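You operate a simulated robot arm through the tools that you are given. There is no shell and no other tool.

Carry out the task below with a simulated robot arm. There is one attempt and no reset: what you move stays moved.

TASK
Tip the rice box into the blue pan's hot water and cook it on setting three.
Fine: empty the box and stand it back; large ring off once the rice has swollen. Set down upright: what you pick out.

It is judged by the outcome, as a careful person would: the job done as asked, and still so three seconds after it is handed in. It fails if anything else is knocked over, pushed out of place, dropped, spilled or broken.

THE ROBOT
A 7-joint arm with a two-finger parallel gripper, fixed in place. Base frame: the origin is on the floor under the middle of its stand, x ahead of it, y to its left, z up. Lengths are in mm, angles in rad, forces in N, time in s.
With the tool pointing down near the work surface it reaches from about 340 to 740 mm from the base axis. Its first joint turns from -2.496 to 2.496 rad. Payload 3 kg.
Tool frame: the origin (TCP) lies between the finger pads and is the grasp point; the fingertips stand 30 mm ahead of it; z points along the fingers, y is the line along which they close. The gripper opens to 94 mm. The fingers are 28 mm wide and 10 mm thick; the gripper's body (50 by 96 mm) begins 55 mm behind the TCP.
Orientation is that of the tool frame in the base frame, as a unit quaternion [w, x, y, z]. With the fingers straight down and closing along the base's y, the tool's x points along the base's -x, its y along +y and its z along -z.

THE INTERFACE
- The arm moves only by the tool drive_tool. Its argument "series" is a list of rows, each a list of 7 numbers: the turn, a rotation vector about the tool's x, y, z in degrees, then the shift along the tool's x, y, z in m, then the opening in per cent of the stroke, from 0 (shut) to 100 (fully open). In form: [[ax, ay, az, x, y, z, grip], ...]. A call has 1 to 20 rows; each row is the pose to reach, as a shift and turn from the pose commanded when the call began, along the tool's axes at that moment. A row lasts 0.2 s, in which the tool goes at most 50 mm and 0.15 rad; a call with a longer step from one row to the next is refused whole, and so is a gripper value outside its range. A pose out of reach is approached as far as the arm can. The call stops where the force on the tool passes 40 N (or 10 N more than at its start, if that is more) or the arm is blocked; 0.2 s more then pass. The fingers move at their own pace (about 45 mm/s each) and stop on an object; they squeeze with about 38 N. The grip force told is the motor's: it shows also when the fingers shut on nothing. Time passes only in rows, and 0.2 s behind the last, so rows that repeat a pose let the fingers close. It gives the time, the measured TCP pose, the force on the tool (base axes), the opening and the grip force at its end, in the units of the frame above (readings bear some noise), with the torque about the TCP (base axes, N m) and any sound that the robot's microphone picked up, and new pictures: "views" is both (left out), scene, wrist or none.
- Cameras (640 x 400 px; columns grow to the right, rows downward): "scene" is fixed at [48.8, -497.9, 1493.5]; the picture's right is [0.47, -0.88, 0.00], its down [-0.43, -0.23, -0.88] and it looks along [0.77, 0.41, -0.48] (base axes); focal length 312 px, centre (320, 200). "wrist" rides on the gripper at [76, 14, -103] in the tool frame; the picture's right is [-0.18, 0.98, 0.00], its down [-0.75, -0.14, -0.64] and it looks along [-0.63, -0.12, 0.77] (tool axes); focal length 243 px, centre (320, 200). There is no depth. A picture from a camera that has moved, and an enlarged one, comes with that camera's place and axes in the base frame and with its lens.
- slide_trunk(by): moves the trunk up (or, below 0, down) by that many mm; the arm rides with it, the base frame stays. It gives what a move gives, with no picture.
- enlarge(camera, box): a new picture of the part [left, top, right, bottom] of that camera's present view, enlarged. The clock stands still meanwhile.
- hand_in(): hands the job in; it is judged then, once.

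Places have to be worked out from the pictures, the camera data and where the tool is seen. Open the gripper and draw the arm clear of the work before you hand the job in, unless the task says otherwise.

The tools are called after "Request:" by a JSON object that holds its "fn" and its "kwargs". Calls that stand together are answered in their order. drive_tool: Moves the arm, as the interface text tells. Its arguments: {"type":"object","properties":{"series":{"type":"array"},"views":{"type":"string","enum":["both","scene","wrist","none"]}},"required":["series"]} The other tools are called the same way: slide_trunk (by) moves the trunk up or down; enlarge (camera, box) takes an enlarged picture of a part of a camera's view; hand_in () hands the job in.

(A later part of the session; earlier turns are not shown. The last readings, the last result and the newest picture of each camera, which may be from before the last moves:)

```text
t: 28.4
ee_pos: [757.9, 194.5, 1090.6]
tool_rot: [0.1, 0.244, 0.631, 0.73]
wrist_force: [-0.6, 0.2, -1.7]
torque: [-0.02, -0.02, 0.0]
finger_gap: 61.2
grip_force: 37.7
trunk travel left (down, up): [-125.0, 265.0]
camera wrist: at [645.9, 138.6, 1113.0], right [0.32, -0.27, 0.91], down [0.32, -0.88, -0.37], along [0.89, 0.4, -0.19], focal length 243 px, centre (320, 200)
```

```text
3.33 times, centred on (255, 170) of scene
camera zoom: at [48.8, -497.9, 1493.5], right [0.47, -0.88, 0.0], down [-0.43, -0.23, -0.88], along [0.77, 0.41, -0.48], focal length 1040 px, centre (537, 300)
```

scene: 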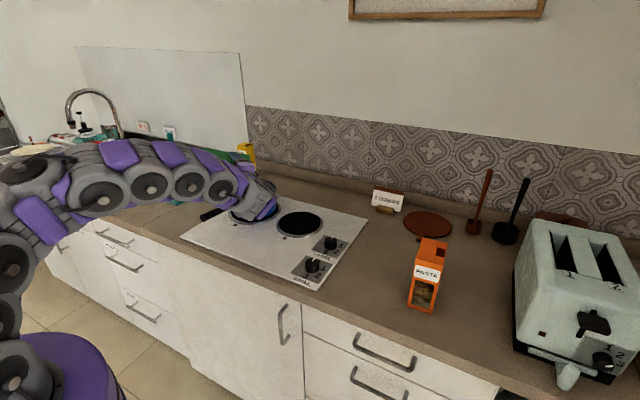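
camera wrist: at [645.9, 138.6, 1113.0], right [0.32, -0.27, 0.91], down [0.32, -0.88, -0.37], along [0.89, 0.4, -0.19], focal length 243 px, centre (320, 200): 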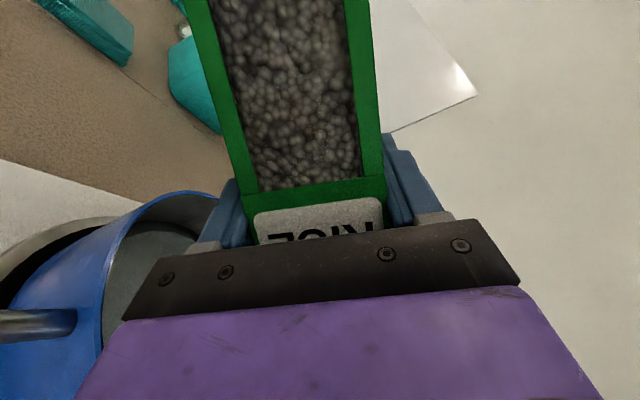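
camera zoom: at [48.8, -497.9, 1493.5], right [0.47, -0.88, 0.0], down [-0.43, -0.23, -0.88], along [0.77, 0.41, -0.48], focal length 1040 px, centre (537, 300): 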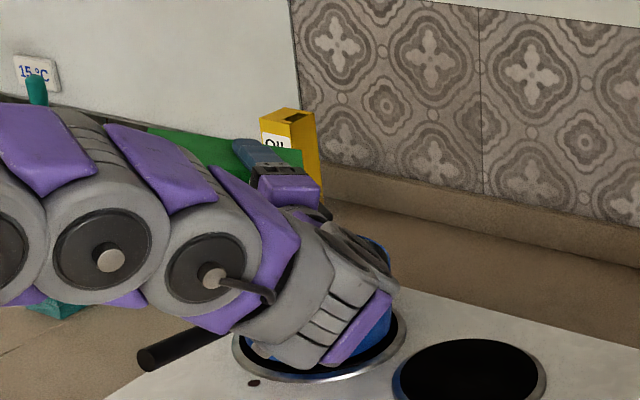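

The tip is at 105° with position holding and no reach warnings, and rice now crowds toward the spout. I'll go on to 135°, so both walls slope down to the hole, and hold there for a moment.

Request:
{"fn": "drive_tool", "kwargs": {"series": [[-2.6, 0, 7.0, 0, 0, 0, 10], [-5.2, 0, 14.05, 0, 0, 0, 10], [-7.8, 0, 21.1, 0, 0, 0, 10], [-10.37, 0, 28.1, 0, 0, 0, 10], [-10.37, 0, 28.1, 0, 0, 0, 10], [-10.37, 0, 28.1, 0, 0, 0, 10], [-10.37, 0, 28.1, 0, 0, 0, 10], [-10.37, 0, 28.1, 0, 0, 0, 10]], "views": "both"}}

```text
t: 30.1
ee_pos: [757.8, 197.3, 1091.3]
tool_rot: [-0.058, 0.379, 0.484, 0.787]
wrist_force: [0.2, 0.2, -0.2]
torque: [0.02, 0.02, 0.0]
finger_gap: 61.6
grip_force: 37.8
trunk travel left (down, up): [-125.0, 265.0]
camera wrist: at [656.3, 128.1, 1125.7], right [0.58, -0.57, 0.59], down [0.12, -0.65, -0.75], along [0.8, 0.51, -0.31], focal length 243 px, centre (320, 200)
```

scene: 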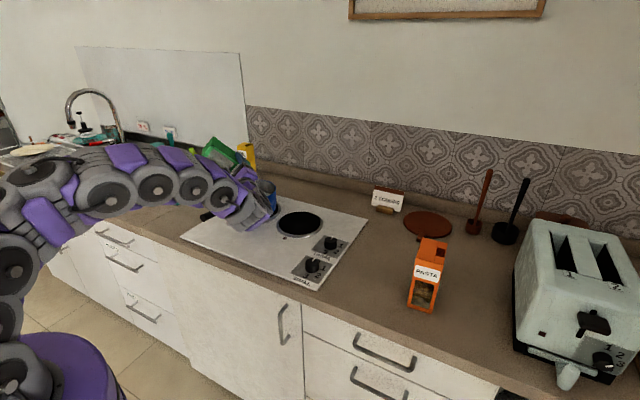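
wrist: 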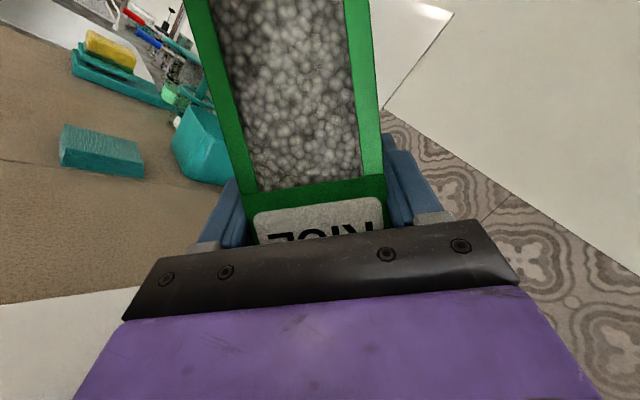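

The box is at 135° with position steady, but the wrist hides the pan in the scene view. I'll hold and rock the box gently a few degrees to shake out grains, then read the forces again.

Request:
{"fn": "drive_tool", "kwargs": {"series": [[-1.7, 0, 4.7, 0, 0, 0, 10], [-3.4, 0, 9.4, 0, 0, 0, 10], [0, 0, 1, 0, 0, 0, 10], [-3.4, 0, 9.4, 0, 0, 0, 10], [0, 0, 0, 0, 0, 0, 10], [0, 0, 0, 0, 0, 0, 10]], "views": "both"}}

Request:
{"fn": "enlarge", "kwargs": {"camera": "scene", "box": [190, 110, 320, 230]}}

```text
refused: row 3 steps farther than a row can; nothing moved
```

```text
3.33 times, centred on (255, 170) of scene
camera zoom: at [48.8, -497.9, 1493.5], right [0.47, -0.88, 0.0], down [-0.43, -0.23, -0.88], along [0.77, 0.41, -0.48], focal length 1040 px, centre (537, 300)
```

zoom: 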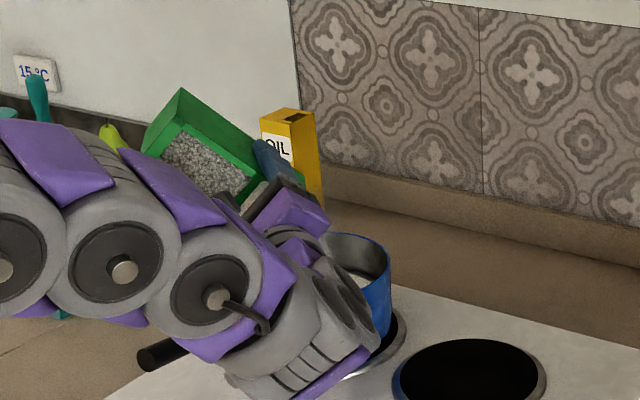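

The row step was too large, so nothing moved. The zoom now shows pale grains in the pan, so rice is pouring. I'll do the gentle rock with smaller steps.

Request:
{"fn": "drive_tool", "kwargs": {"series": [[-1.7, 0, 4.7, 0, 0, 0, 10], [-3.4, 0, 9.4, 0, 0, 0, 10], [-1.0, 0, 2.7, 0, 0, 0, 10], [-3.4, 0, 9.4, 0, 0, 0, 10], [-1.0, 0, 2.7, 0, 0, 0, 10], [-3.4, 0, 9.4, 0, 0, 0, 10], [-3.4, 0, 9.4, 0, 0, 0, 10], [-3.4, 0, 9.4, 0, 0, 0, 10]], "views": "both"}}

Request:
{"fn": "enlarge", "kwargs": {"camera": "scene", "box": [190, 110, 320, 230]}}

```text
t: 31.9
ee_pos: [757.6, 196.8, 1090.8]
tool_rot: [-0.112, 0.419, 0.429, 0.793]
wrist_force: [0.9, -0.6, -0.4]
torque: [-0.01, 0.02, 0.0]
finger_gap: 61.7
grip_force: 37.4
trunk travel left (down, up): [-125.0, 265.0]
camera wrist: at [660.3, 122.4, 1128.1], right [0.64, -0.63, 0.44], down [0.03, -0.55, -0.84], along [0.77, 0.55, -0.33], focal length 243 px, centre (320, 200)
```

scene: 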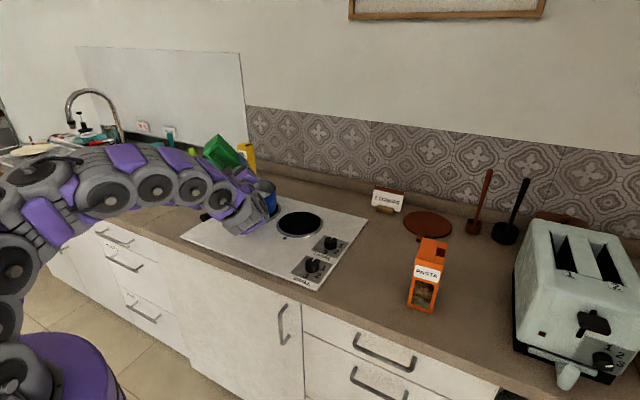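
wrist: 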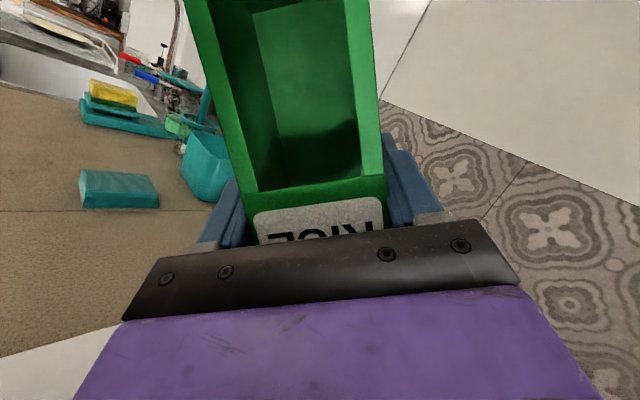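

```text
3.33 times, centred on (255, 170) of scene
camera zoom: at [48.8, -497.9, 1493.5], right [0.47, -0.88, 0.0], down [-0.43, -0.23, -0.88], along [0.77, 0.41, -0.48], focal length 1040 px, centre (537, 300)
```

zoom: 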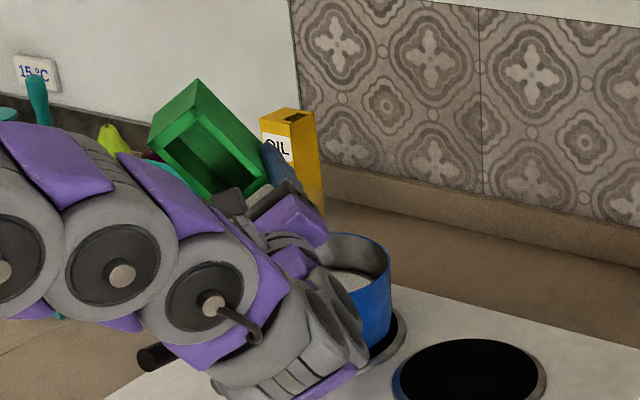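

The window now shows the box empty and the pan holds a pale rice layer. I'll rock once more past 150° and hold, so that nothing stays behind the label.

Request:
{"fn": "drive_tool", "kwargs": {"series": [[-2.4, 0, 6.6, 0, 0, 0, 10], [-4.8, 0, 13.1, 0, 0, 0, 10], [-2.4, 0, 6.6, 0, 0, 0, 10], [0, 0, 0, 0, 0, 0, 10], [2.4, 0, -6.6, 0, 0, 0, 10], [4.8, 0, -13.1, 0, 0, 0, 10], [2.4, 0, -6.6, 0, 0, 0, 10], [0, 0, 0, 0, 0, 0, 10], [0, 0, 0, 0, 0, 0, 10], [0, 0, 0, 0, 0, 0, 10]], "views": "both"}}

Request:
{"fn": "enlarge", "kwargs": {"camera": "wrist", "box": [170, 0, 440, 230]}}

```text
t: 34.1
ee_pos: [758.8, 196.0, 1090.6]
tool_rot: [-0.111, 0.419, 0.429, 0.793]
wrist_force: [0.4, -0.3, -0.8]
torque: [0.0, 0.01, 0.01]
finger_gap: 61.2
grip_force: 38.5
trunk travel left (down, up): [-125.0, 265.0]
camera wrist: at [660.7, 122.4, 1127.6], right [0.64, -0.63, 0.44], down [0.03, -0.55, -0.84], along [0.77, 0.55, -0.33], focal length 243 px, centre (320, 200)
```

scene: 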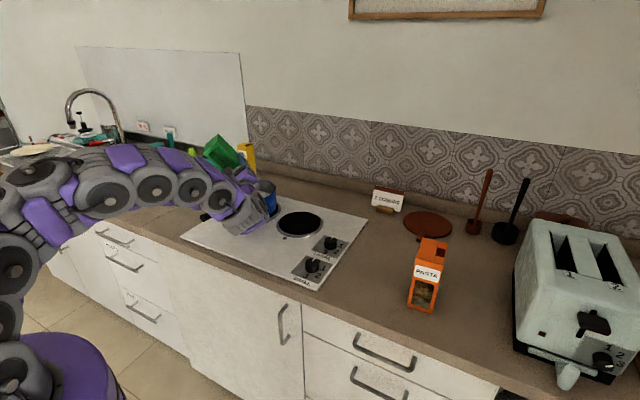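
wrist: 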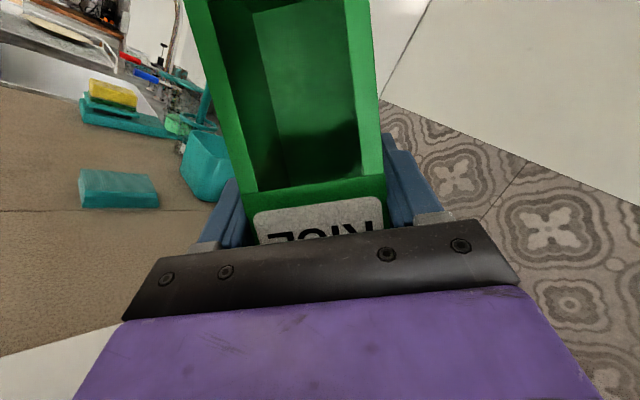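

```text
1.74 times, centred on (305, 115) of wrist
camera zoom: at [660.7, 122.4, 1127.6], right [0.64, -0.63, 0.44], down [0.03, -0.55, -0.84], along [0.77, 0.55, -0.33], focal length 422 px, centre (346, 348)
```

zoom: 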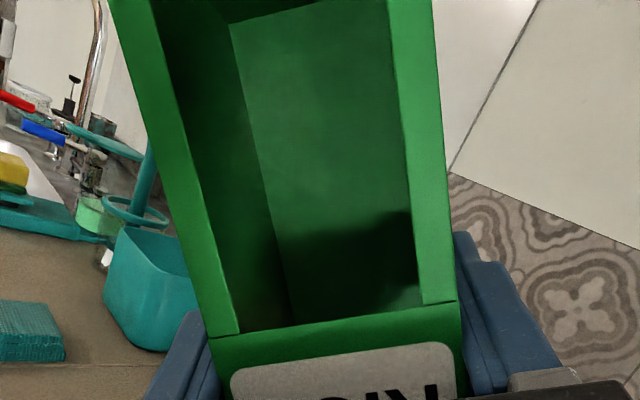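

The box is clearly empty. I'll rotate it back upright over the pan, rising 30 mm so that its base clears the rim.

Request:
{"fn": "drive_tool", "kwargs": {"series": [[2.52, 0, -6.8, 0.0023, 0.0018, 0.0008, 10], [5.05, 0, -13.6, 0.0046, 0.0035, 0.0017, 10], [7.57, 0, -20.4, 0.0068, 0.0053, 0.0025, 10], [10.09, 0, -27.19, 0.0091, 0.007, 0.0034, 10], [12.62, 0, -33.99, 0.0114, 0.0088, 0.0042, 10], [15.14, 0, -40.79, 0.0137, 0.0106, 0.005, 10], [17.66, 0, -47.59, 0.016, 0.0123, 0.0059, 10], [20.18, 0, -54.38, 0.0182, 0.0141, 0.0067, 10], [22.71, 0, -61.18, 0.0205, 0.0158, 0.0076, 10], [25.23, 0, -67.98, 0.0228, 0.0176, 0.0084, 10], [27.75, 0, -74.78, 0.0228, 0.0176, 0.0084, 10], [30.28, 0, -81.58, 0.0228, 0.0176, 0.0084, 10], [32.8, 0, -88.37, 0.0228, 0.0176, 0.0084, 10], [35.32, 0, -95.17, 0.0228, 0.0176, 0.0084, 10], [37.85, 0, -101.97, 0.0228, 0.0176, 0.0084, 10], [40.37, 0, -108.77, 0.0228, 0.0176, 0.0084, 10], [42.89, 0, -115.57, 0.0228, 0.0176, 0.0084, 10], [45.41, 0, -122.36, 0.0228, 0.0176, 0.0084, 10], [47.94, 0, -129.16, 0.0228, 0.0176, 0.0084, 10], [50.46, 0, -135.97, 0.0228, 0.0176, 0.0084, 10]], "views": "both"}}

Request:
{"fn": "enlarge", "kwargs": {"camera": "scene", "box": [190, 110, 320, 230]}}

```text
t: 38.4
ee_pos: [757.0, 196.0, 1119.4]
tool_rot: [0.536, -0.295, 0.767, 0.195]
wrist_force: [-0.4, -0.5, -0.9]
torque: [-0.01, 0.02, -0.02]
finger_gap: 61.3
grip_force: 38.1
trunk travel left (down, up): [-125.0, 265.0]
camera wrist: at [657.0, 125.8, 1083.8], right [-0.6, 0.78, 0.16], down [-0.17, -0.32, 0.93], along [0.78, 0.54, 0.33], focal length 243 px, centre (320, 200)
```

scene: 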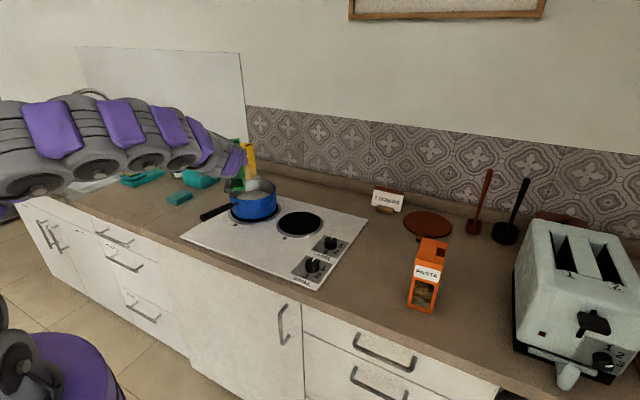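
wrist: 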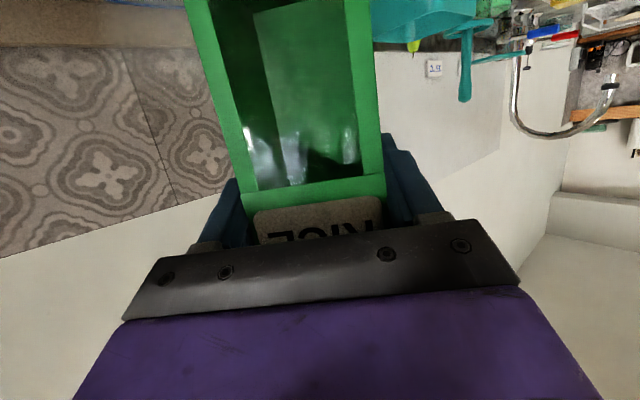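

```text
3.33 times, centred on (255, 170) of scene
camera zoom: at [48.8, -497.9, 1493.5], right [0.47, -0.88, 0.0], down [-0.43, -0.23, -0.88], along [0.77, 0.41, -0.48], focal length 1040 px, centre (537, 300)
```

zoom: 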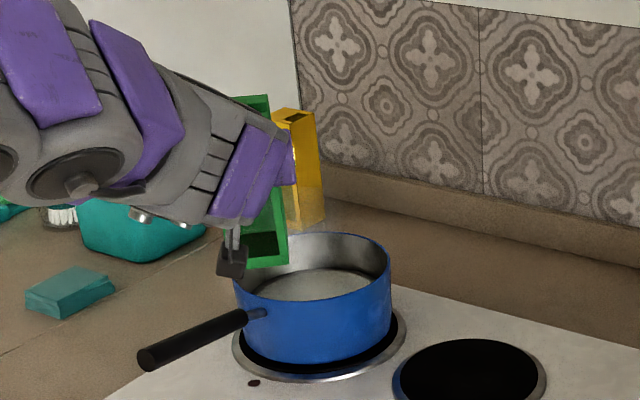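

The rice sits in the pan, nothing was spilled and the pan hasn't moved. I'll swing the empty box back along the same arc to above its original spot at (665.5, -330).

Request:
{"fn": "drive_tool", "kwargs": {"series": [[0, 0, 0, 0.0124, 0.0172, -0.034, 10], [3.19, 0.06, 1.19, 0.0204, -0.0214, -0.0535, 10], [6.37, 0.12, 2.38, 0.0292, -0.0587, -0.0753, 10], [9.56, 0.17, 3.58, 0.0387, -0.0945, -0.0989, 10], [12.75, 0.23, 4.77, 0.0489, -0.1288, -0.1246, 10], [15.93, 0.29, 5.96, 0.0598, -0.1614, -0.1522, 10], [19.12, 0.35, 7.15, 0.0713, -0.1921, -0.1815, 10], [22.31, 0.4, 8.34, 0.0834, -0.2211, -0.2125, 10], [25.49, 0.46, 9.54, 0.0961, -0.2478, -0.2451, 10], [28.68, 0.52, 10.73, 0.1092, -0.2725, -0.2791, 10], [31.86, 0.58, 11.92, 0.1228, -0.2951, -0.3144, 10], [35.05, 0.64, 13.11, 0.1368, -0.3152, -0.3509, 10], [37.58, 0.68, 14.06, 0.15, -0.3316, -0.3852, 10], [37.58, 0.68, 14.06, 0.1512, -0.3341, -0.3885, 10], [37.58, 0.68, 14.06, 0.1512, -0.3341, -0.3885, 10]], "views": "both"}}

```text
t: 41.5
ee_pos: [664.4, -332.6, 1118.6]
tool_rot: [0.57, -0.013, 0.822, 0.002]
wrist_force: [-0.3, 0.7, -1.0]
torque: [-0.01, 0.04, 0.03]
finger_gap: 61.4
grip_force: 37.6
trunk travel left (down, up): [-125.0, 265.0]
camera wrist: at [543.0, -321.5, 1083.1], right [0.04, 0.99, 0.16], down [-0.34, -0.14, 0.93], along [0.94, -0.09, 0.33], focal length 243 px, centre (320, 200)
```

scene: 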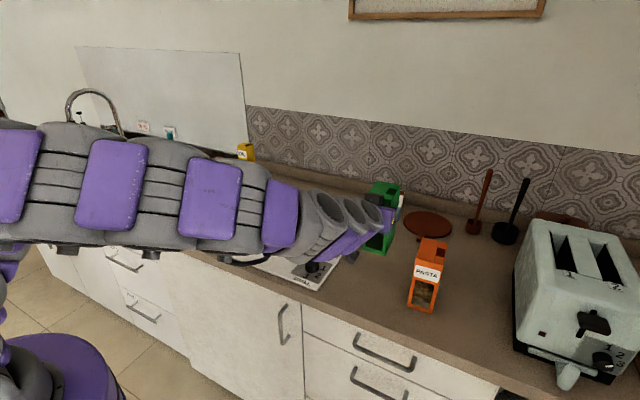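
wrist: 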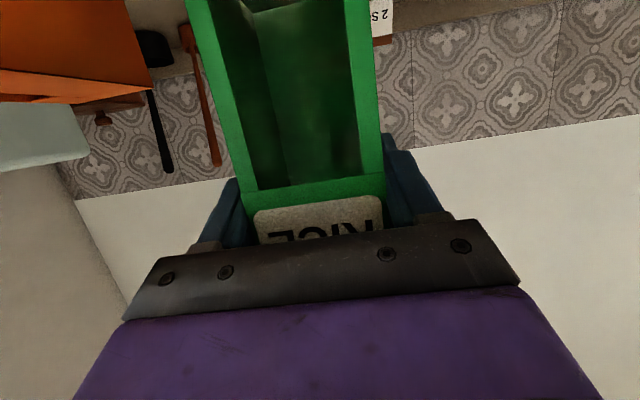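

The box is back above its place, empty inside, with tiny pitch and roll errors (about 0.6° each). I'll correct those and lower it to just above the counter.

Request:
{"fn": "drive_tool", "kwargs": {"series": [[-0.1, -0.2, 0.2, 0.0263, 0.0009, 0.0102, 10], [-0.2, -0.4, 0.4, 0.0526, 0.0018, 0.0204, 10], [-0.2, -0.6, 0.6, 0.0788, 0.0028, 0.0305, 10], [-0.2, -0.6, 0.6, 0.0946, 0.0033, 0.0366, 10], [-0.2, -0.6, 0.6, 0.1051, 0.0037, 0.0407, 10], [-0.2, -0.6, 0.6, 0.1051, 0.0037, 0.0407, 10]], "views": "wrist"}}

```text
t: 43.0
ee_pos: [667.0, -330.0, 1006.2]
tool_rot: [0.575, -0.009, 0.818, 0.005]
wrist_force: [-0.1, 1.5, -0.2]
torque: [0.01, -0.02, 0.02]
finger_gap: 61.5
grip_force: 37.9
trunk travel left (down, up): [-125.0, 265.0]
camera wrist: at [544.8, -318.5, 969.3], right [0.04, 0.98, 0.17], down [-0.35, -0.15, 0.93], along [0.94, -0.1, 0.33], focal length 243 px, centre (320, 200)
```

wrist: 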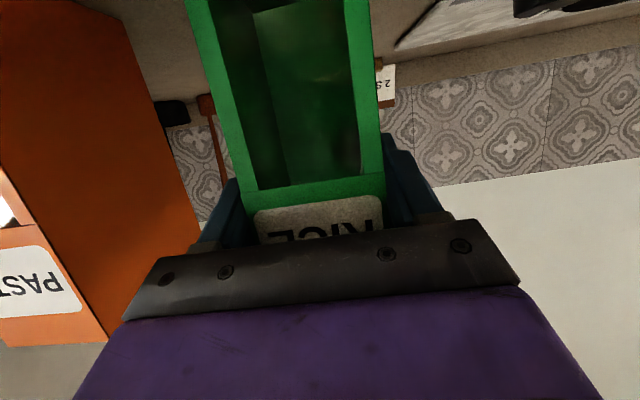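

True height above the grasp pose is about 5.6 mm, going by the camera's place. I'll lower slowly onto the counter and watch for contact.

Request:
{"fn": "drive_tool", "kwargs": {"series": [[0, 0, 0, 0.0015, 0.0001, 0.0001, 10], [0, 0, 0, 0.003, 0.0002, 0.0003, 10], [0, 0, 0, 0.0045, 0.0003, 0.0005, 10], [0, 0, 0, 0.0056, 0.0003, 0.0006, 10], [0, 0, 0, 0.0058, 0.0003, 0.0006, 10], [0, 0, 0, 0.0058, 0.0003, 0.0006, 10]], "views": "wrist"}}

```text
t: 44.4
ee_pos: [665.0, -329.0, 1001.8]
tool_rot: [0.575, -0.009, 0.818, 0.006]
wrist_force: [0.7, -1.5, 7.6]
torque: [0.01, 0.22, 0.07]
finger_gap: 61.3
grip_force: 37.7
trunk travel left (down, up): [-125.0, 265.0]
camera wrist: at [543.6, -317.6, 964.7], right [0.04, 0.98, 0.17], down [-0.35, -0.15, 0.93], along [0.94, -0.1, 0.33], focal length 243 px, centre (320, 200)
```

wrist: 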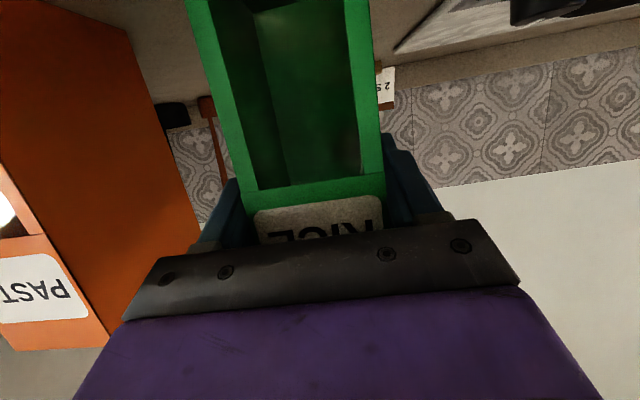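

The counter now pushes up with 7.6 N, so the box is standing on it. I'll open the fingers fully.

Request:
{"fn": "drive_tool", "kwargs": {"series": [[0, 0, 0, 0, 0, 0, 70], [0, 0, 0, 0, 0, 0, 80], [0, 0, 0, 0, 0, 0, 100], [0, 0, 0, 0, 0, 0, 100], [0, 0, 0, 0, 0, 0, 100]], "views": "both"}}

```text
t: 45.5
ee_pos: [665.1, -327.5, 1000.0]
tool_rot: [0.575, -0.009, 0.818, 0.005]
wrist_force: [0.6, 0.3, -0.7]
torque: [0.01, 0.04, 0.03]
finger_gap: 93.8
grip_force: 0.1
trunk travel left (down, up): [-125.0, 265.0]
camera wrist: at [543.8, -317.6, 964.0], right [0.04, 0.98, 0.17], down [-0.35, -0.15, 0.93], along [0.94, -0.1, 0.33], focal length 243 px, centre (320, 200)
```

scene: 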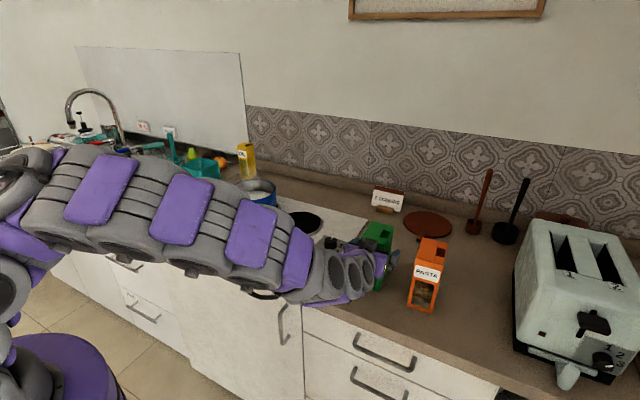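
wrist: 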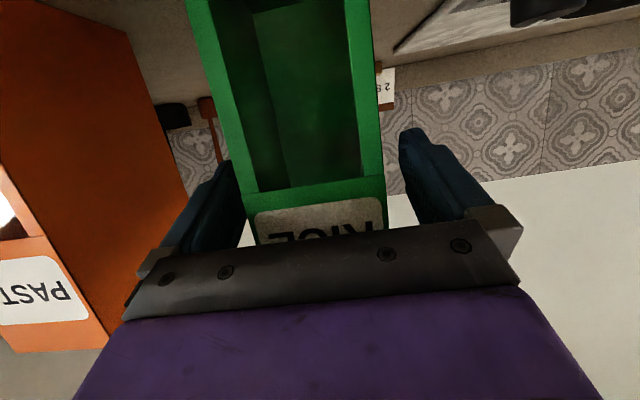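

Released, and the box stands upright on its spot. I'll draw the fingers straight back out.

Request:
{"fn": "drive_tool", "kwargs": {"series": [[0, 0, 0, 0.007, 0, -0.0195, 100], [0, 0, 0, 0.014, 0, -0.039, 100], [0, 0, 0, 0.021, 0, -0.0585, 100], [0, 0, 0, 0.028, 0, -0.078, 100], [0, 0, 0, 0.028, 0, -0.078, 100]], "views": "both"}}

```text
t: 46.8
ee_pos: [582.1, -330.8, 1001.0]
tool_rot: [0.574, -0.009, 0.819, 0.005]
wrist_force: [-0.5, -0.2, -0.5]
torque: [0.01, 0.03, -0.01]
finger_gap: 94.0
grip_force: 0.1
trunk travel left (down, up): [-125.0, 265.0]
camera wrist: at [460.3, -319.6, 964.1], right [0.04, 0.98, 0.17], down [-0.34, -0.15, 0.93], along [0.94, -0.1, 0.33], focal length 243 px, centre (320, 200)
```

scene: 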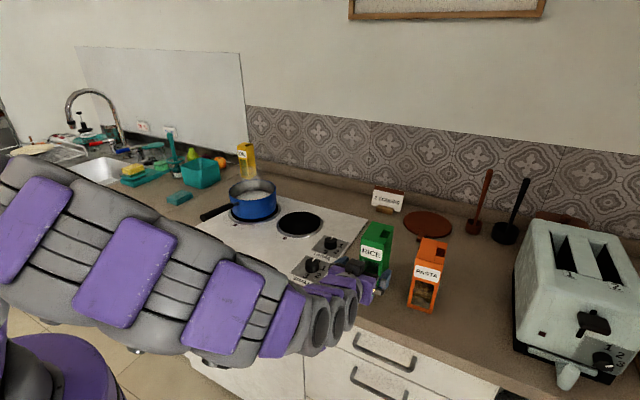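
wrist: 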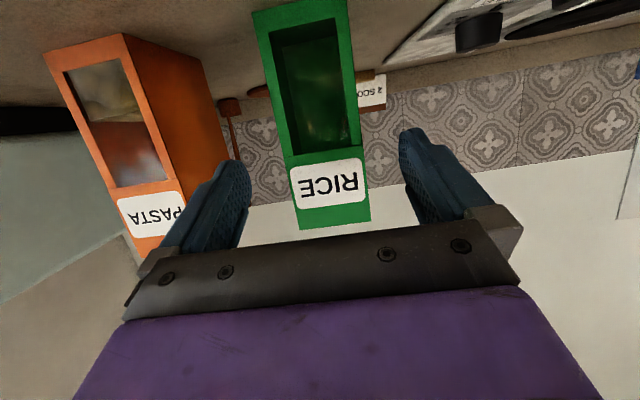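

The rice box stands upright and empty on its original spot, next to the undisturbed pasta box. I'll raise the arm and turn the tool back to point straight down, then go to the LARGE knob.

Request:
{"fn": "drive_tool", "kwargs": {"series": [[0, 7.78, 0, -0.0107, 0.0012, -0.0062, 100], [0, 15.56, 0, -0.0215, 0.0023, -0.0125, 100], [0, 23.3, 0, -0.0322, 0.0035, -0.0187, 100], [0, 31.1, 0, -0.0429, 0.0046, -0.025, 100], [0, 38.9, 0, -0.0537, 0.0058, -0.0312, 100], [0, 46.7, 0, -0.0644, 0.0069, -0.0375, 100], [0, 54.4, 0, -0.0751, 0.0081, -0.0437, 100], [0, 62.2, 0, -0.0859, 0.0092, -0.05, 100], [0, 70, 0, -0.0966, 0.0104, -0.0562, 100], [0, 70, 0, -0.0966, 0.0104, -0.0562, 100]], "views": "both"}}

Request:
{"fn": "enlarge", "kwargs": {"camera": "scene", "box": [190, 150, 440, 310]}}

```text
t: 49.0
ee_pos: [561.8, -321.9, 1109.4]
tool_rot: [0.001, -0.009, 1.0, -0.001]
wrist_force: [0.2, 0.5, 0.1]
torque: [0.0, 0.02, -0.03]
finger_gap: 93.8
grip_force: 0.0
trunk travel left (down, up): [-125.0, 265.0]
camera wrist: at [485.7, -307.9, 1213.1], right [0.16, 0.99, 0.0], down [0.76, -0.12, 0.64], along [0.63, -0.11, -0.77], focal length 243 px, centre (320, 200)
```

scene: 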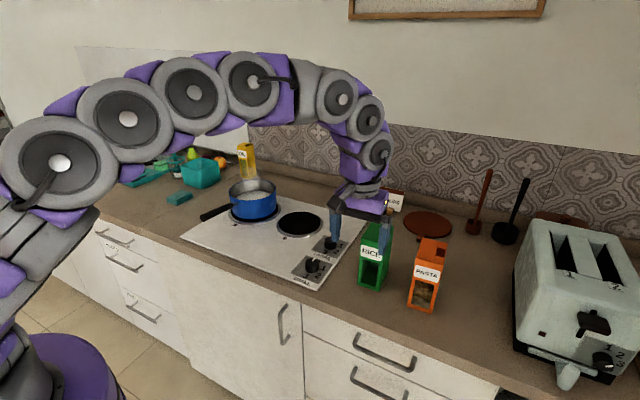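
wrist: 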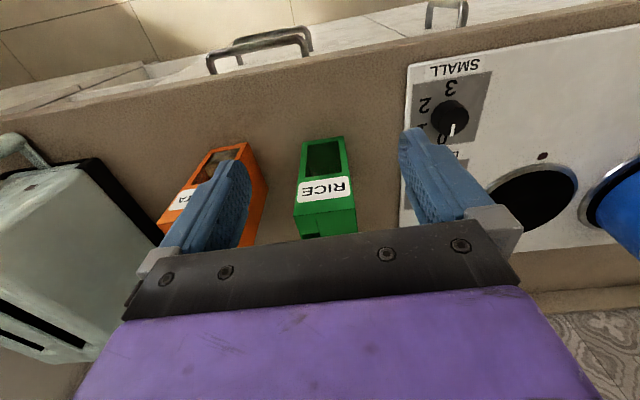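

```text
2.50 times, centred on (315, 230) of scene
camera zoom: at [48.8, -497.9, 1493.5], right [0.47, -0.88, 0.0], down [-0.43, -0.23, -0.88], along [0.77, 0.41, -0.48], focal length 780 px, centre (332, 125)
```

zoom: 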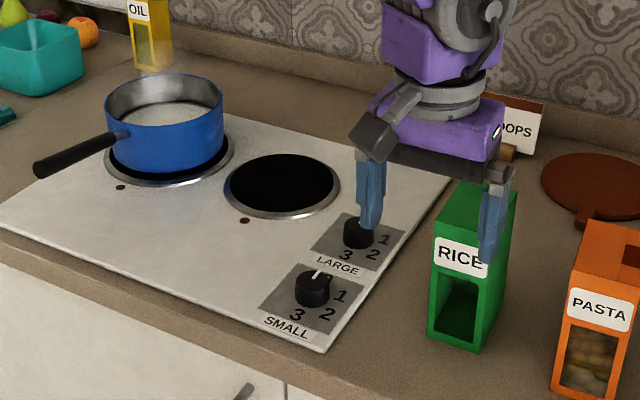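

The tool points straight down again; the pan shows a white rice layer and both boxes look fine. I'll go around to above the LARGE knob (740, -170), turning the wrist -50° on the way so there is room for the full 180° turn.

Request:
{"fn": "drive_tool", "kwargs": {"series": [[0, 0, -6.25, -0.0102, 0.0378, 0.0024, 100], [0, 0, -12.5, -0.0204, 0.0757, 0.0047, 100], [0, 0, -18.75, -0.0307, 0.1135, 0.007, 100], [0, 0, -25, -0.0409, 0.1512, 0.0094, 100], [0, 0, -31.25, -0.0759, 0.1506, 0.033, 100], [0, 0, -37.5, -0.1109, 0.15, 0.057, 100], [0, 0, -43.75, -0.1459, 0.1493, 0.081, 100], [0, 0, -50, -0.1809, 0.1487, 0.1044, 100], [0, 0, -50, -0.1809, 0.1487, 0.1044, 100], [0, 0, -50, -0.1809, 0.1487, 0.1044, 100]], "views": "both"}}

Request:
{"fn": "enlarge", "kwargs": {"camera": "scene", "box": [190, 150, 440, 310]}}

```text
t: 51.1
ee_pos: [743.0, -166.7, 1006.3]
tool_rot: [0.0, -0.433, 0.902, -0.001]
wrist_force: [0.6, 0.2, 0.0]
torque: [0.03, 0.03, -0.02]
finger_gap: 94.0
grip_force: 0.0
trunk travel left (down, up): [-125.0, 265.0]
camera wrist: at [685.2, -217.9, 1108.9], right [-0.65, 0.76, 0.0], down [0.58, 0.5, 0.64], along [0.49, 0.42, -0.77], focal length 243 px, centre (320, 200)
```

scene: 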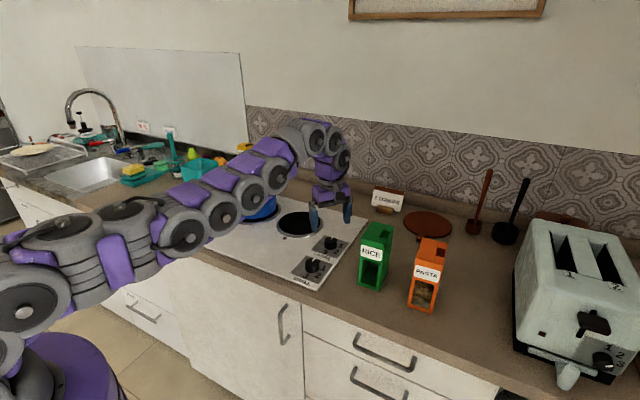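
wrist: 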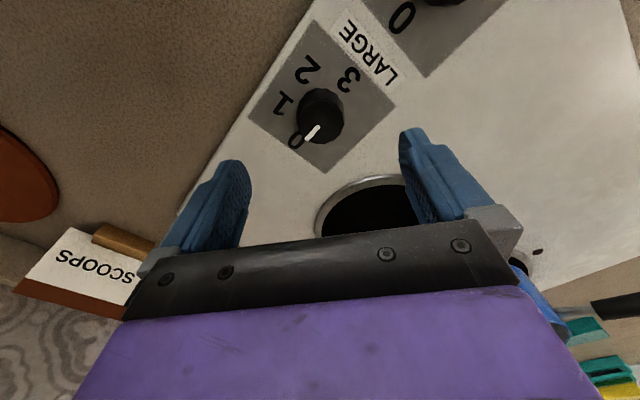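

```text
2.50 times, centred on (315, 230) of scene
camera zoom: at [48.8, -497.9, 1493.5], right [0.47, -0.88, 0.0], down [-0.43, -0.23, -0.88], along [0.77, 0.41, -0.48], focal length 780 px, centre (332, 125)
```

zoom: 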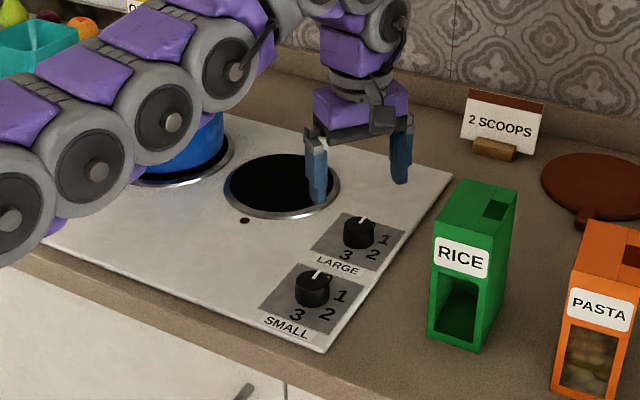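

The tool hovers over the knob at (743, -167) with a 50° yaw, and the knob is clear in the wrist view. I'll zoom in to centre on it accurately.

Request:
{"fn": "enlarge", "kwargs": {"camera": "wrist", "box": [240, 20, 400, 180]}}

```text
2.50 times, centred on (320, 100) of wrist
camera zoom: at [685.2, -217.9, 1108.9], right [-0.65, 0.76, 0.0], down [0.58, 0.5, 0.64], along [0.49, 0.42, -0.77], focal length 606 px, centre (320, 450)
```

zoom: 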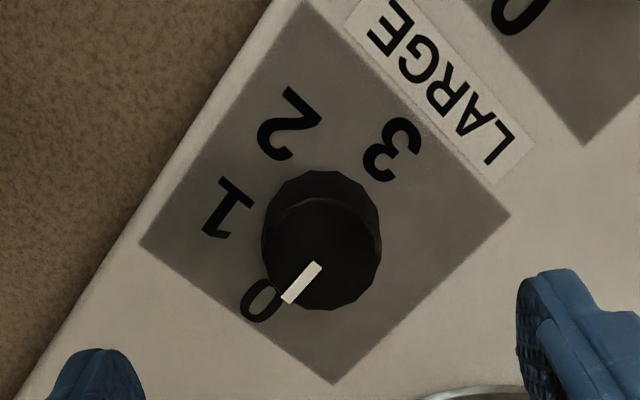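

The knob axis works out at (739, -170) and the hob surface at z≈910.5. I'll shift 5 mm to centre on the knob and descend until the fingertips are about 4 mm above the plate.

Request:
{"fn": "drive_tool", "kwargs": {"series": [[0, 0, 0, 0.0051, 0.0017, 0.0, 100], [0, 0, 0, 0.0051, 0.0017, 0.015, 100], [0, 0, 0, 0.0051, 0.0017, 0.03, 100], [0, 0, 0, 0.0051, 0.0017, 0.045, 100], [0, 0, 0, 0.0051, 0.0017, 0.054, 100], [0, 0, 0, 0.0051, 0.0017, 0.0605, 100], [0, 0, 0, 0.0051, 0.0017, 0.0605, 100]], "views": "both"}}

Request:
{"fn": "enlarge", "kwargs": {"camera": "scene", "box": [260, 190, 400, 300]}}

```text
t: 52.8
ee_pos: [737.9, -170.3, 945.5]
tool_rot: [0.001, -0.432, 0.902, -0.002]
wrist_force: [-0.6, -1.0, -0.2]
torque: [-0.01, 0.01, -0.03]
finger_gap: 93.8
grip_force: 0.1
trunk travel left (down, up): [-125.0, 265.0]
camera wrist: at [678.5, -221.3, 1048.1], right [-0.65, 0.76, 0.0], down [0.58, 0.5, 0.64], along [0.49, 0.42, -0.77], focal length 243 px, centre (320, 200)
```

scene: 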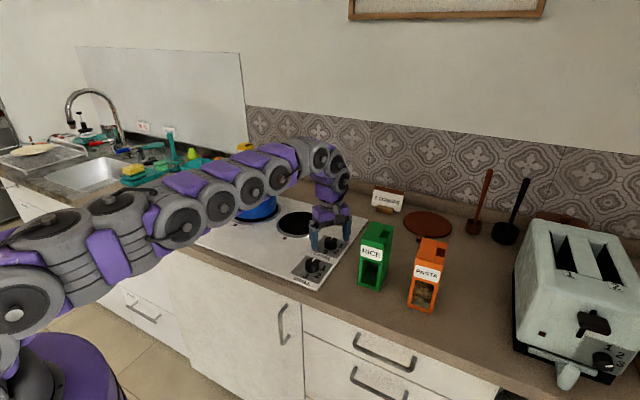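
wrist: 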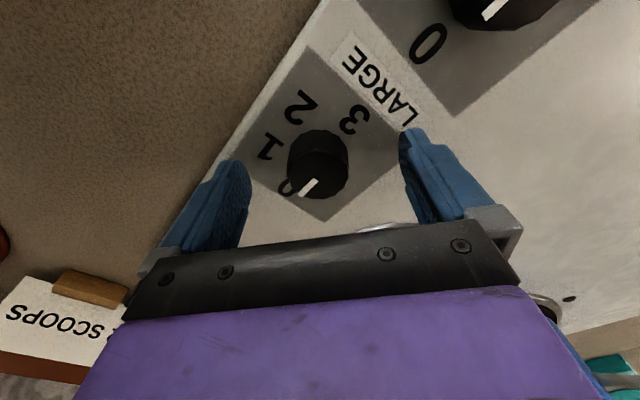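

```text
3.64 times, centred on (330, 245) of scene
camera zoom: at [48.8, -497.9, 1493.5], right [0.47, -0.88, 0.0], down [-0.43, -0.23, -0.88], along [0.77, 0.41, -0.48], focal length 1135 px, centre (284, 36)
```

zoom: 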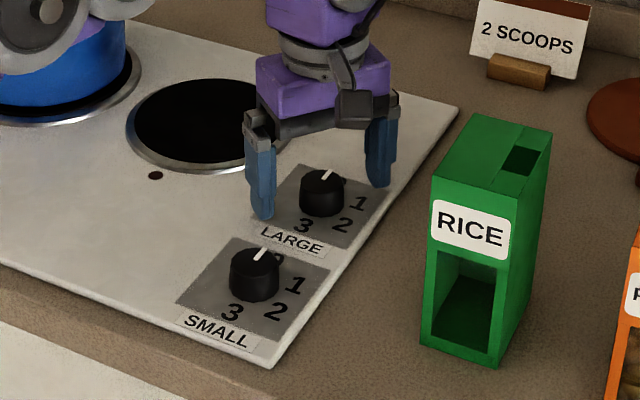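

The fingers straddle the knob evenly, within 1 to 2 mm. I'll nudge that out and close on the knob.

Request:
{"fn": "drive_tool", "kwargs": {"series": [[0, 0, 0, -0.0014, -0.0009, 0, 80], [0, 0, 0, -0.0014, -0.0009, 0, 60], [0, 0, 0, -0.0014, -0.0009, 0, 40], [0, 0, 0, -0.0014, -0.0009, 0, 25], [0, 0, 0, -0.0014, -0.0009, 0, 10], [0, 0, 0, -0.0014, -0.0009, 0, 10], [0, 0, 0, -0.0014, -0.0009, 0, 10]], "views": "both"}}

```text
t: 54.4
ee_pos: [740.2, -171.3, 946.5]
tool_rot: [0.0, -0.432, 0.902, -0.001]
wrist_force: [5.5, -2.0, 1.5]
torque: [-0.49, -0.14, -0.02]
finger_gap: 37.0
grip_force: 44.4
trunk travel left (down, up): [-125.0, 265.0]
camera wrist: at [680.6, -221.1, 1048.6], right [-0.65, 0.76, 0.0], down [0.58, 0.5, 0.64], along [0.49, 0.42, -0.77], focal length 243 px, centre (320, 200)
```

scene: 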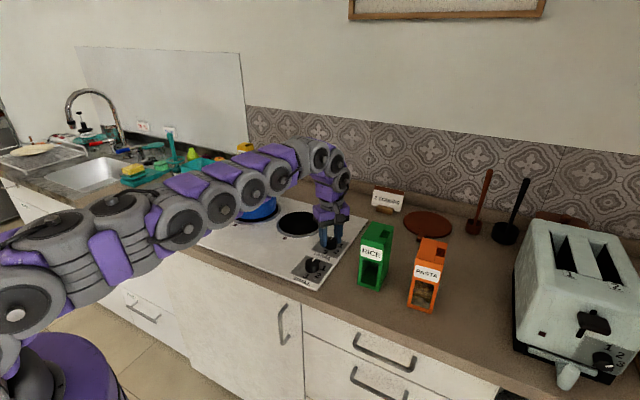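
wrist: 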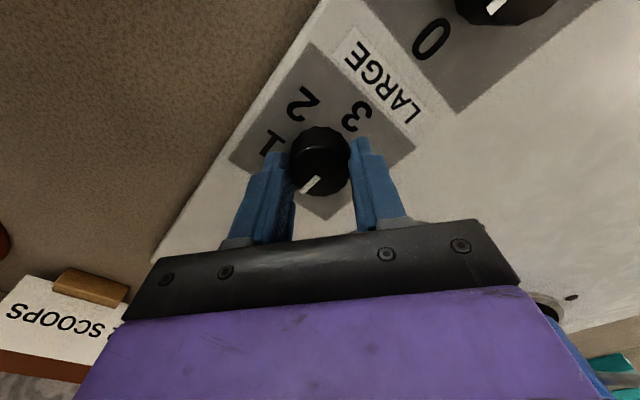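

The knob is held (37.0 mm gap), with only a small side load. I'll turn it clockwise (+z of tool) by 60° first and see how it responds.

Request:
{"fn": "drive_tool", "kwargs": {"series": [[0, 0, 7.5, 0, -0.0008, 0, 10], [0, 0, 15, 0, -0.0008, 0, 10], [0, 0, 22.5, 0, -0.0008, 0, 10], [0, 0, 30, 0, -0.0008, 0, 10], [0, 0, 37.5, 0, -0.0008, 0, 10], [0, 0, 45, 0, -0.0008, 0, 10], [0, 0, 52.5, 0, -0.0008, 0, 10], [0, 0, 60, 0, -0.0008, 0, 10], [0, 0, 60, 0, -0.0008, 0, 10]], "views": "both"}}

Request:
{"fn": "enlarge", "kwargs": {"camera": "scene", "box": [260, 190, 400, 300]}}

```text
t: 56.4
ee_pos: [739.1, -170.0, 946.1]
tool_rot: [0.002, 0.077, 0.997, -0.001]
wrist_force: [4.3, 2.3, 4.7]
torque: [0.2, -0.69, 0.01]
finger_gap: 36.7
grip_force: 45.2
trunk travel left (down, up): [-125.0, 265.0]
camera wrist: at [666.1, -144.0, 1048.4], right [0.33, 0.94, 0.0], down [0.72, -0.25, 0.65], along [0.61, -0.22, -0.76], focal length 243 px, centre (320, 200)
```

scene: 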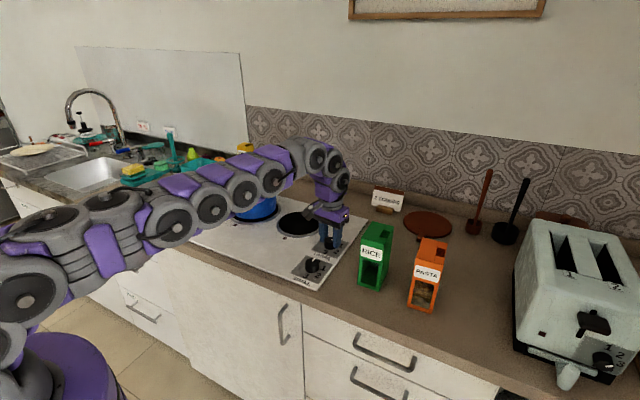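
wrist: 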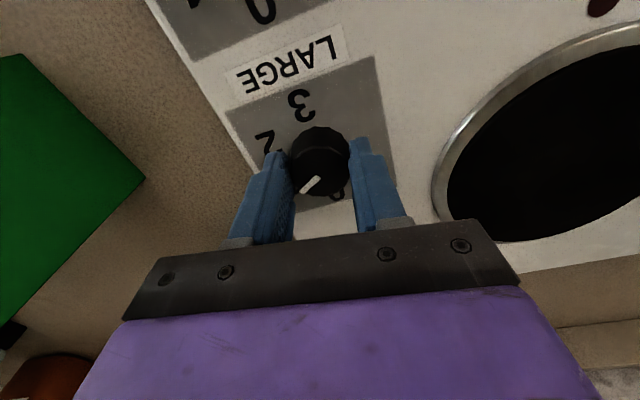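

```text
3.64 times, centred on (330, 245) of scene
camera zoom: at [48.8, -497.9, 1493.5], right [0.47, -0.88, 0.0], down [-0.43, -0.23, -0.88], along [0.77, 0.41, -0.48], focal length 1135 px, centre (284, 36)
```

zoom: 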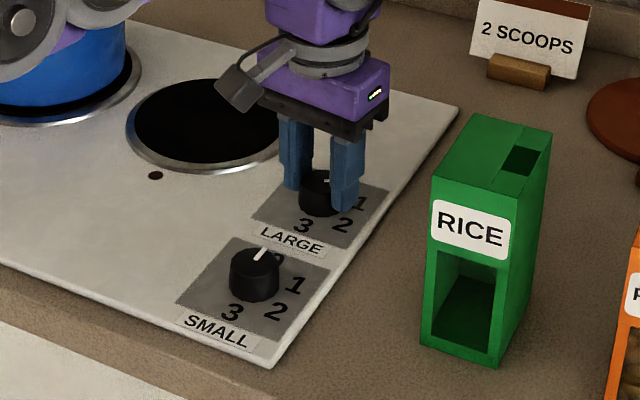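

The knob is turning with the gripper: the pointer has left 0 and keeps its place between the fingers. I'll continue another 60° clockwise.

Request:
{"fn": "drive_tool", "kwargs": {"series": [[0, 0, 7.5, 0, 0, 0, 10], [0, 0, 15, 0, 0, 0, 10], [0, 0, 22.5, 0, 0, 0, 10], [0, 0, 30, 0, 0, 0, 10], [0, 0, 37.5, 0, 0, 0, 10], [0, 0, 45, 0, 0, 0, 10], [0, 0, 52.5, 0, 0, 0, 10], [0, 0, 60, 0, 0, 0, 10], [0, 0, 60, 0, 0, 0, 10]], "views": "both"}}

Request:
{"fn": "enlarge", "kwargs": {"camera": "scene", "box": [190, 170, 400, 300]}}

```text
t: 58.4
ee_pos: [740.2, -168.4, 945.9]
tool_rot: [0.001, 0.566, 0.825, 0.0]
wrist_force: [6.6, 1.8, 6.5]
torque: [-0.79, -0.58, 0.04]
finger_gap: 36.6
grip_force: 45.2
trunk travel left (down, up): [-125.0, 265.0]
camera wrist: at [725.6, -92.9, 1048.4], right [0.98, 0.18, 0.0], down [0.14, -0.75, 0.64], along [0.12, -0.63, -0.76], focal length 243 px, centre (320, 200)
```

scene: 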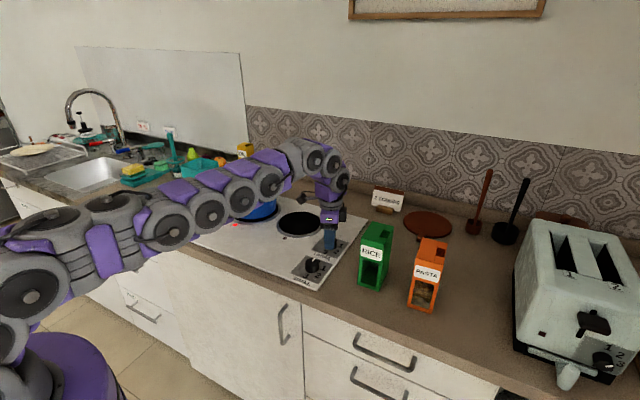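
wrist: 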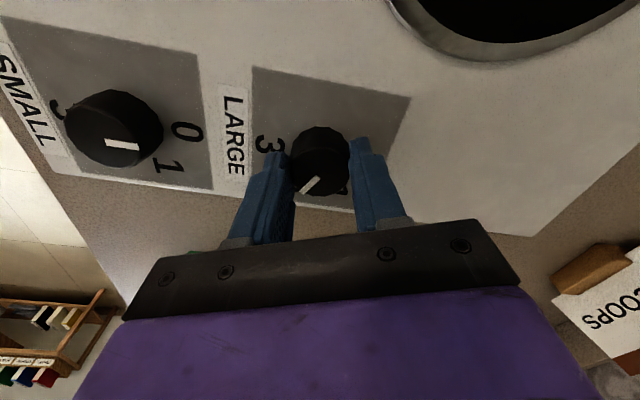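

```text
3.05 times, centred on (295, 235) of scene
camera zoom: at [48.8, -497.9, 1493.5], right [0.47, -0.88, 0.0], down [-0.43, -0.23, -0.88], along [0.77, 0.41, -0.48], focal length 951 px, centre (396, 93)
```

zoom: 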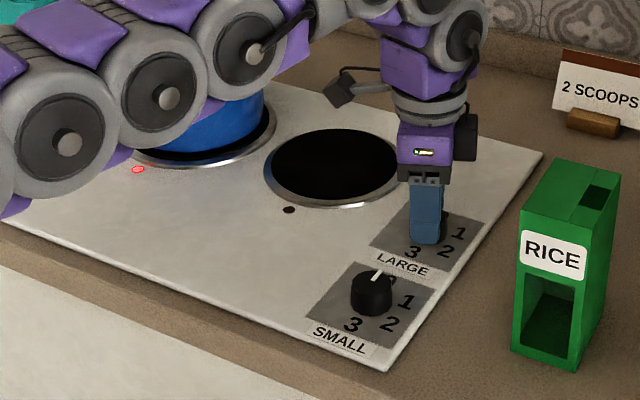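

The pan ring's lamp is now lit red, so this is the right knob and it's at about 2. I'll turn the last 60° to setting 3.

Request:
{"fn": "drive_tool", "kwargs": {"series": [[0, 0, 7.5, 0, 0, 0, 10], [0, 0, 15, 0, 0, 0, 10], [0, 0, 22.5, 0, 0, 0, 10], [0, 0, 30, 0, 0, 0, 10], [0, 0, 37.5, 0, 0, 0, 10], [0, 0, 45, 0, 0, 0, 10], [0, 0, 52.5, 0, 0, 0, 10], [0, 0, 60, 0, 0, 0, 10], [0, 0, 60, 0, 0, 0, 10]], "views": "both"}}

Request:
{"fn": "enlarge", "kwargs": {"camera": "wrist", "box": [220, 60, 420, 260]}}

```text
t: 60.4
ee_pos: [740.4, -169.4, 946.2]
tool_rot: [0.001, 0.902, 0.432, 0.002]
wrist_force: [19.5, 1.1, 7.0]
torque: [-0.45, -0.4, 0.9]
finger_gap: 36.8
grip_force: 45.0
trunk travel left (down, up): [-125.0, 265.0]
camera wrist: at [799.3, -119.0, 1048.8], right [0.65, -0.76, 0.0], down [-0.58, -0.5, 0.64], along [-0.48, -0.42, -0.77], focal length 243 px, centre (320, 200)
```

scene: 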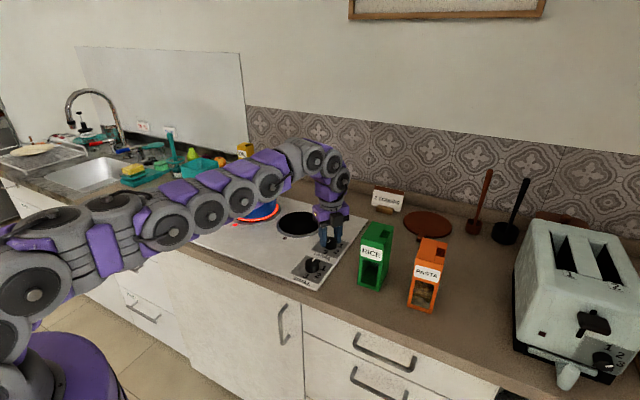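
wrist: 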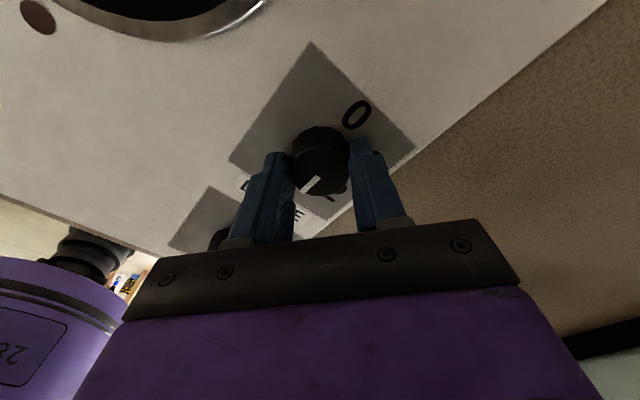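

```text
2.00 times, centred on (320, 160) of wrist
camera zoom: at [799.3, -119.0, 1048.8], right [0.65, -0.76, 0.0], down [-0.58, -0.5, 0.64], along [-0.48, -0.42, -0.77], focal length 485 px, centre (320, 280)
```

zoom: 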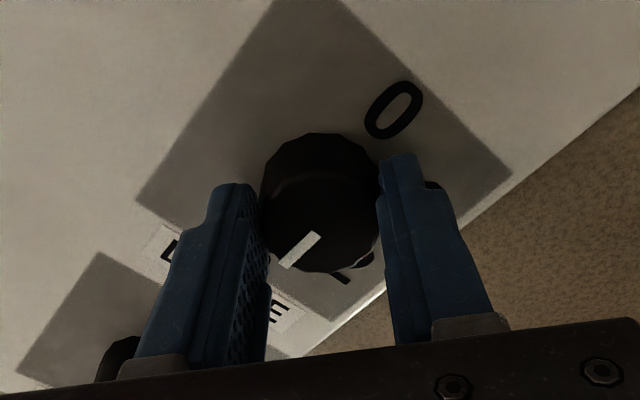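

The torque rose at the end stop, the pan ring glows red, and the pointer faces away from 0, which means setting 3. I'll open the fingers and lift off to check the dial and watch the pan.

Request:
{"fn": "drive_tool", "kwargs": {"series": [[0, 0, 0, 0, 0, 0, 50], [0, 0, 0, 0, 0, 0, 70], [0, 0, 0, 0, 0, 0, 90], [0, 0, 0, 0, 0, 0, 90], [0, 0, 0, 0, 0, -0.02, 90], [0, 0, 0, 0, 0, -0.05, 90], [0, 0, 0, -0.008, -0.01, -0.08, 90], [0, 0, 0, -0.0157, -0.0195, -0.12, 90], [0, 0, 0, -0.0157, -0.0195, -0.14, 90], [0, 0, 0, -0.0157, -0.0195, -0.14, 90]], "views": "both"}}

Request:
{"fn": "enlarge", "kwargs": {"camera": "scene", "box": [190, 150, 400, 300]}}

```text
t: 62.5
ee_pos: [712.7, -170.4, 1086.2]
tool_rot: [0.002, 0.902, 0.432, 0.001]
wrist_force: [-0.5, -0.6, 0.3]
torque: [-0.02, 0.02, 0.02]
finger_gap: 84.5
grip_force: 0.0
trunk travel left (down, up): [-125.0, 265.0]
camera wrist: at [772.5, -119.6, 1189.6], right [0.65, -0.76, 0.0], down [-0.58, -0.5, 0.64], along [-0.49, -0.42, -0.77], focal length 243 px, centre (320, 200)
```

scene: 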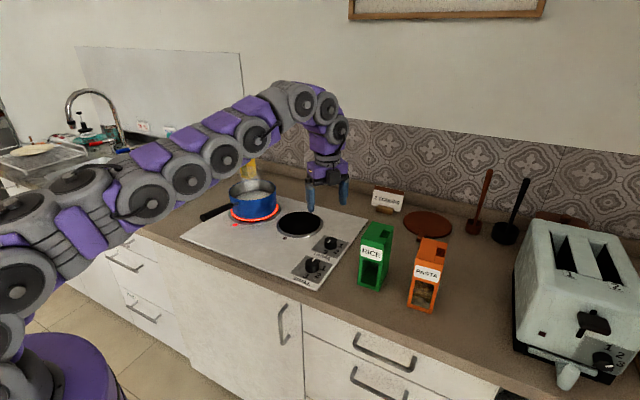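
wrist: 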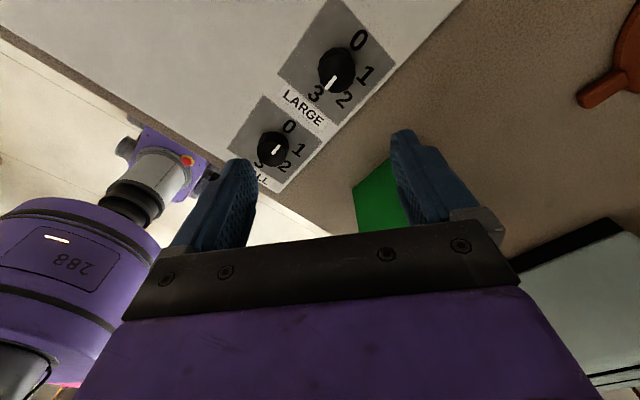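

```text
2.67 times, centred on (295, 225) of scene
camera zoom: at [48.8, -497.9, 1493.5], right [0.47, -0.88, 0.0], down [-0.43, -0.23, -0.88], along [0.77, 0.41, -0.48], focal length 832 px, centre (387, 133)
```

zoom: 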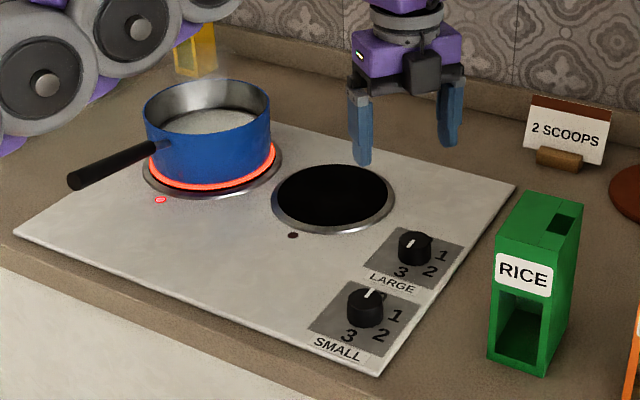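

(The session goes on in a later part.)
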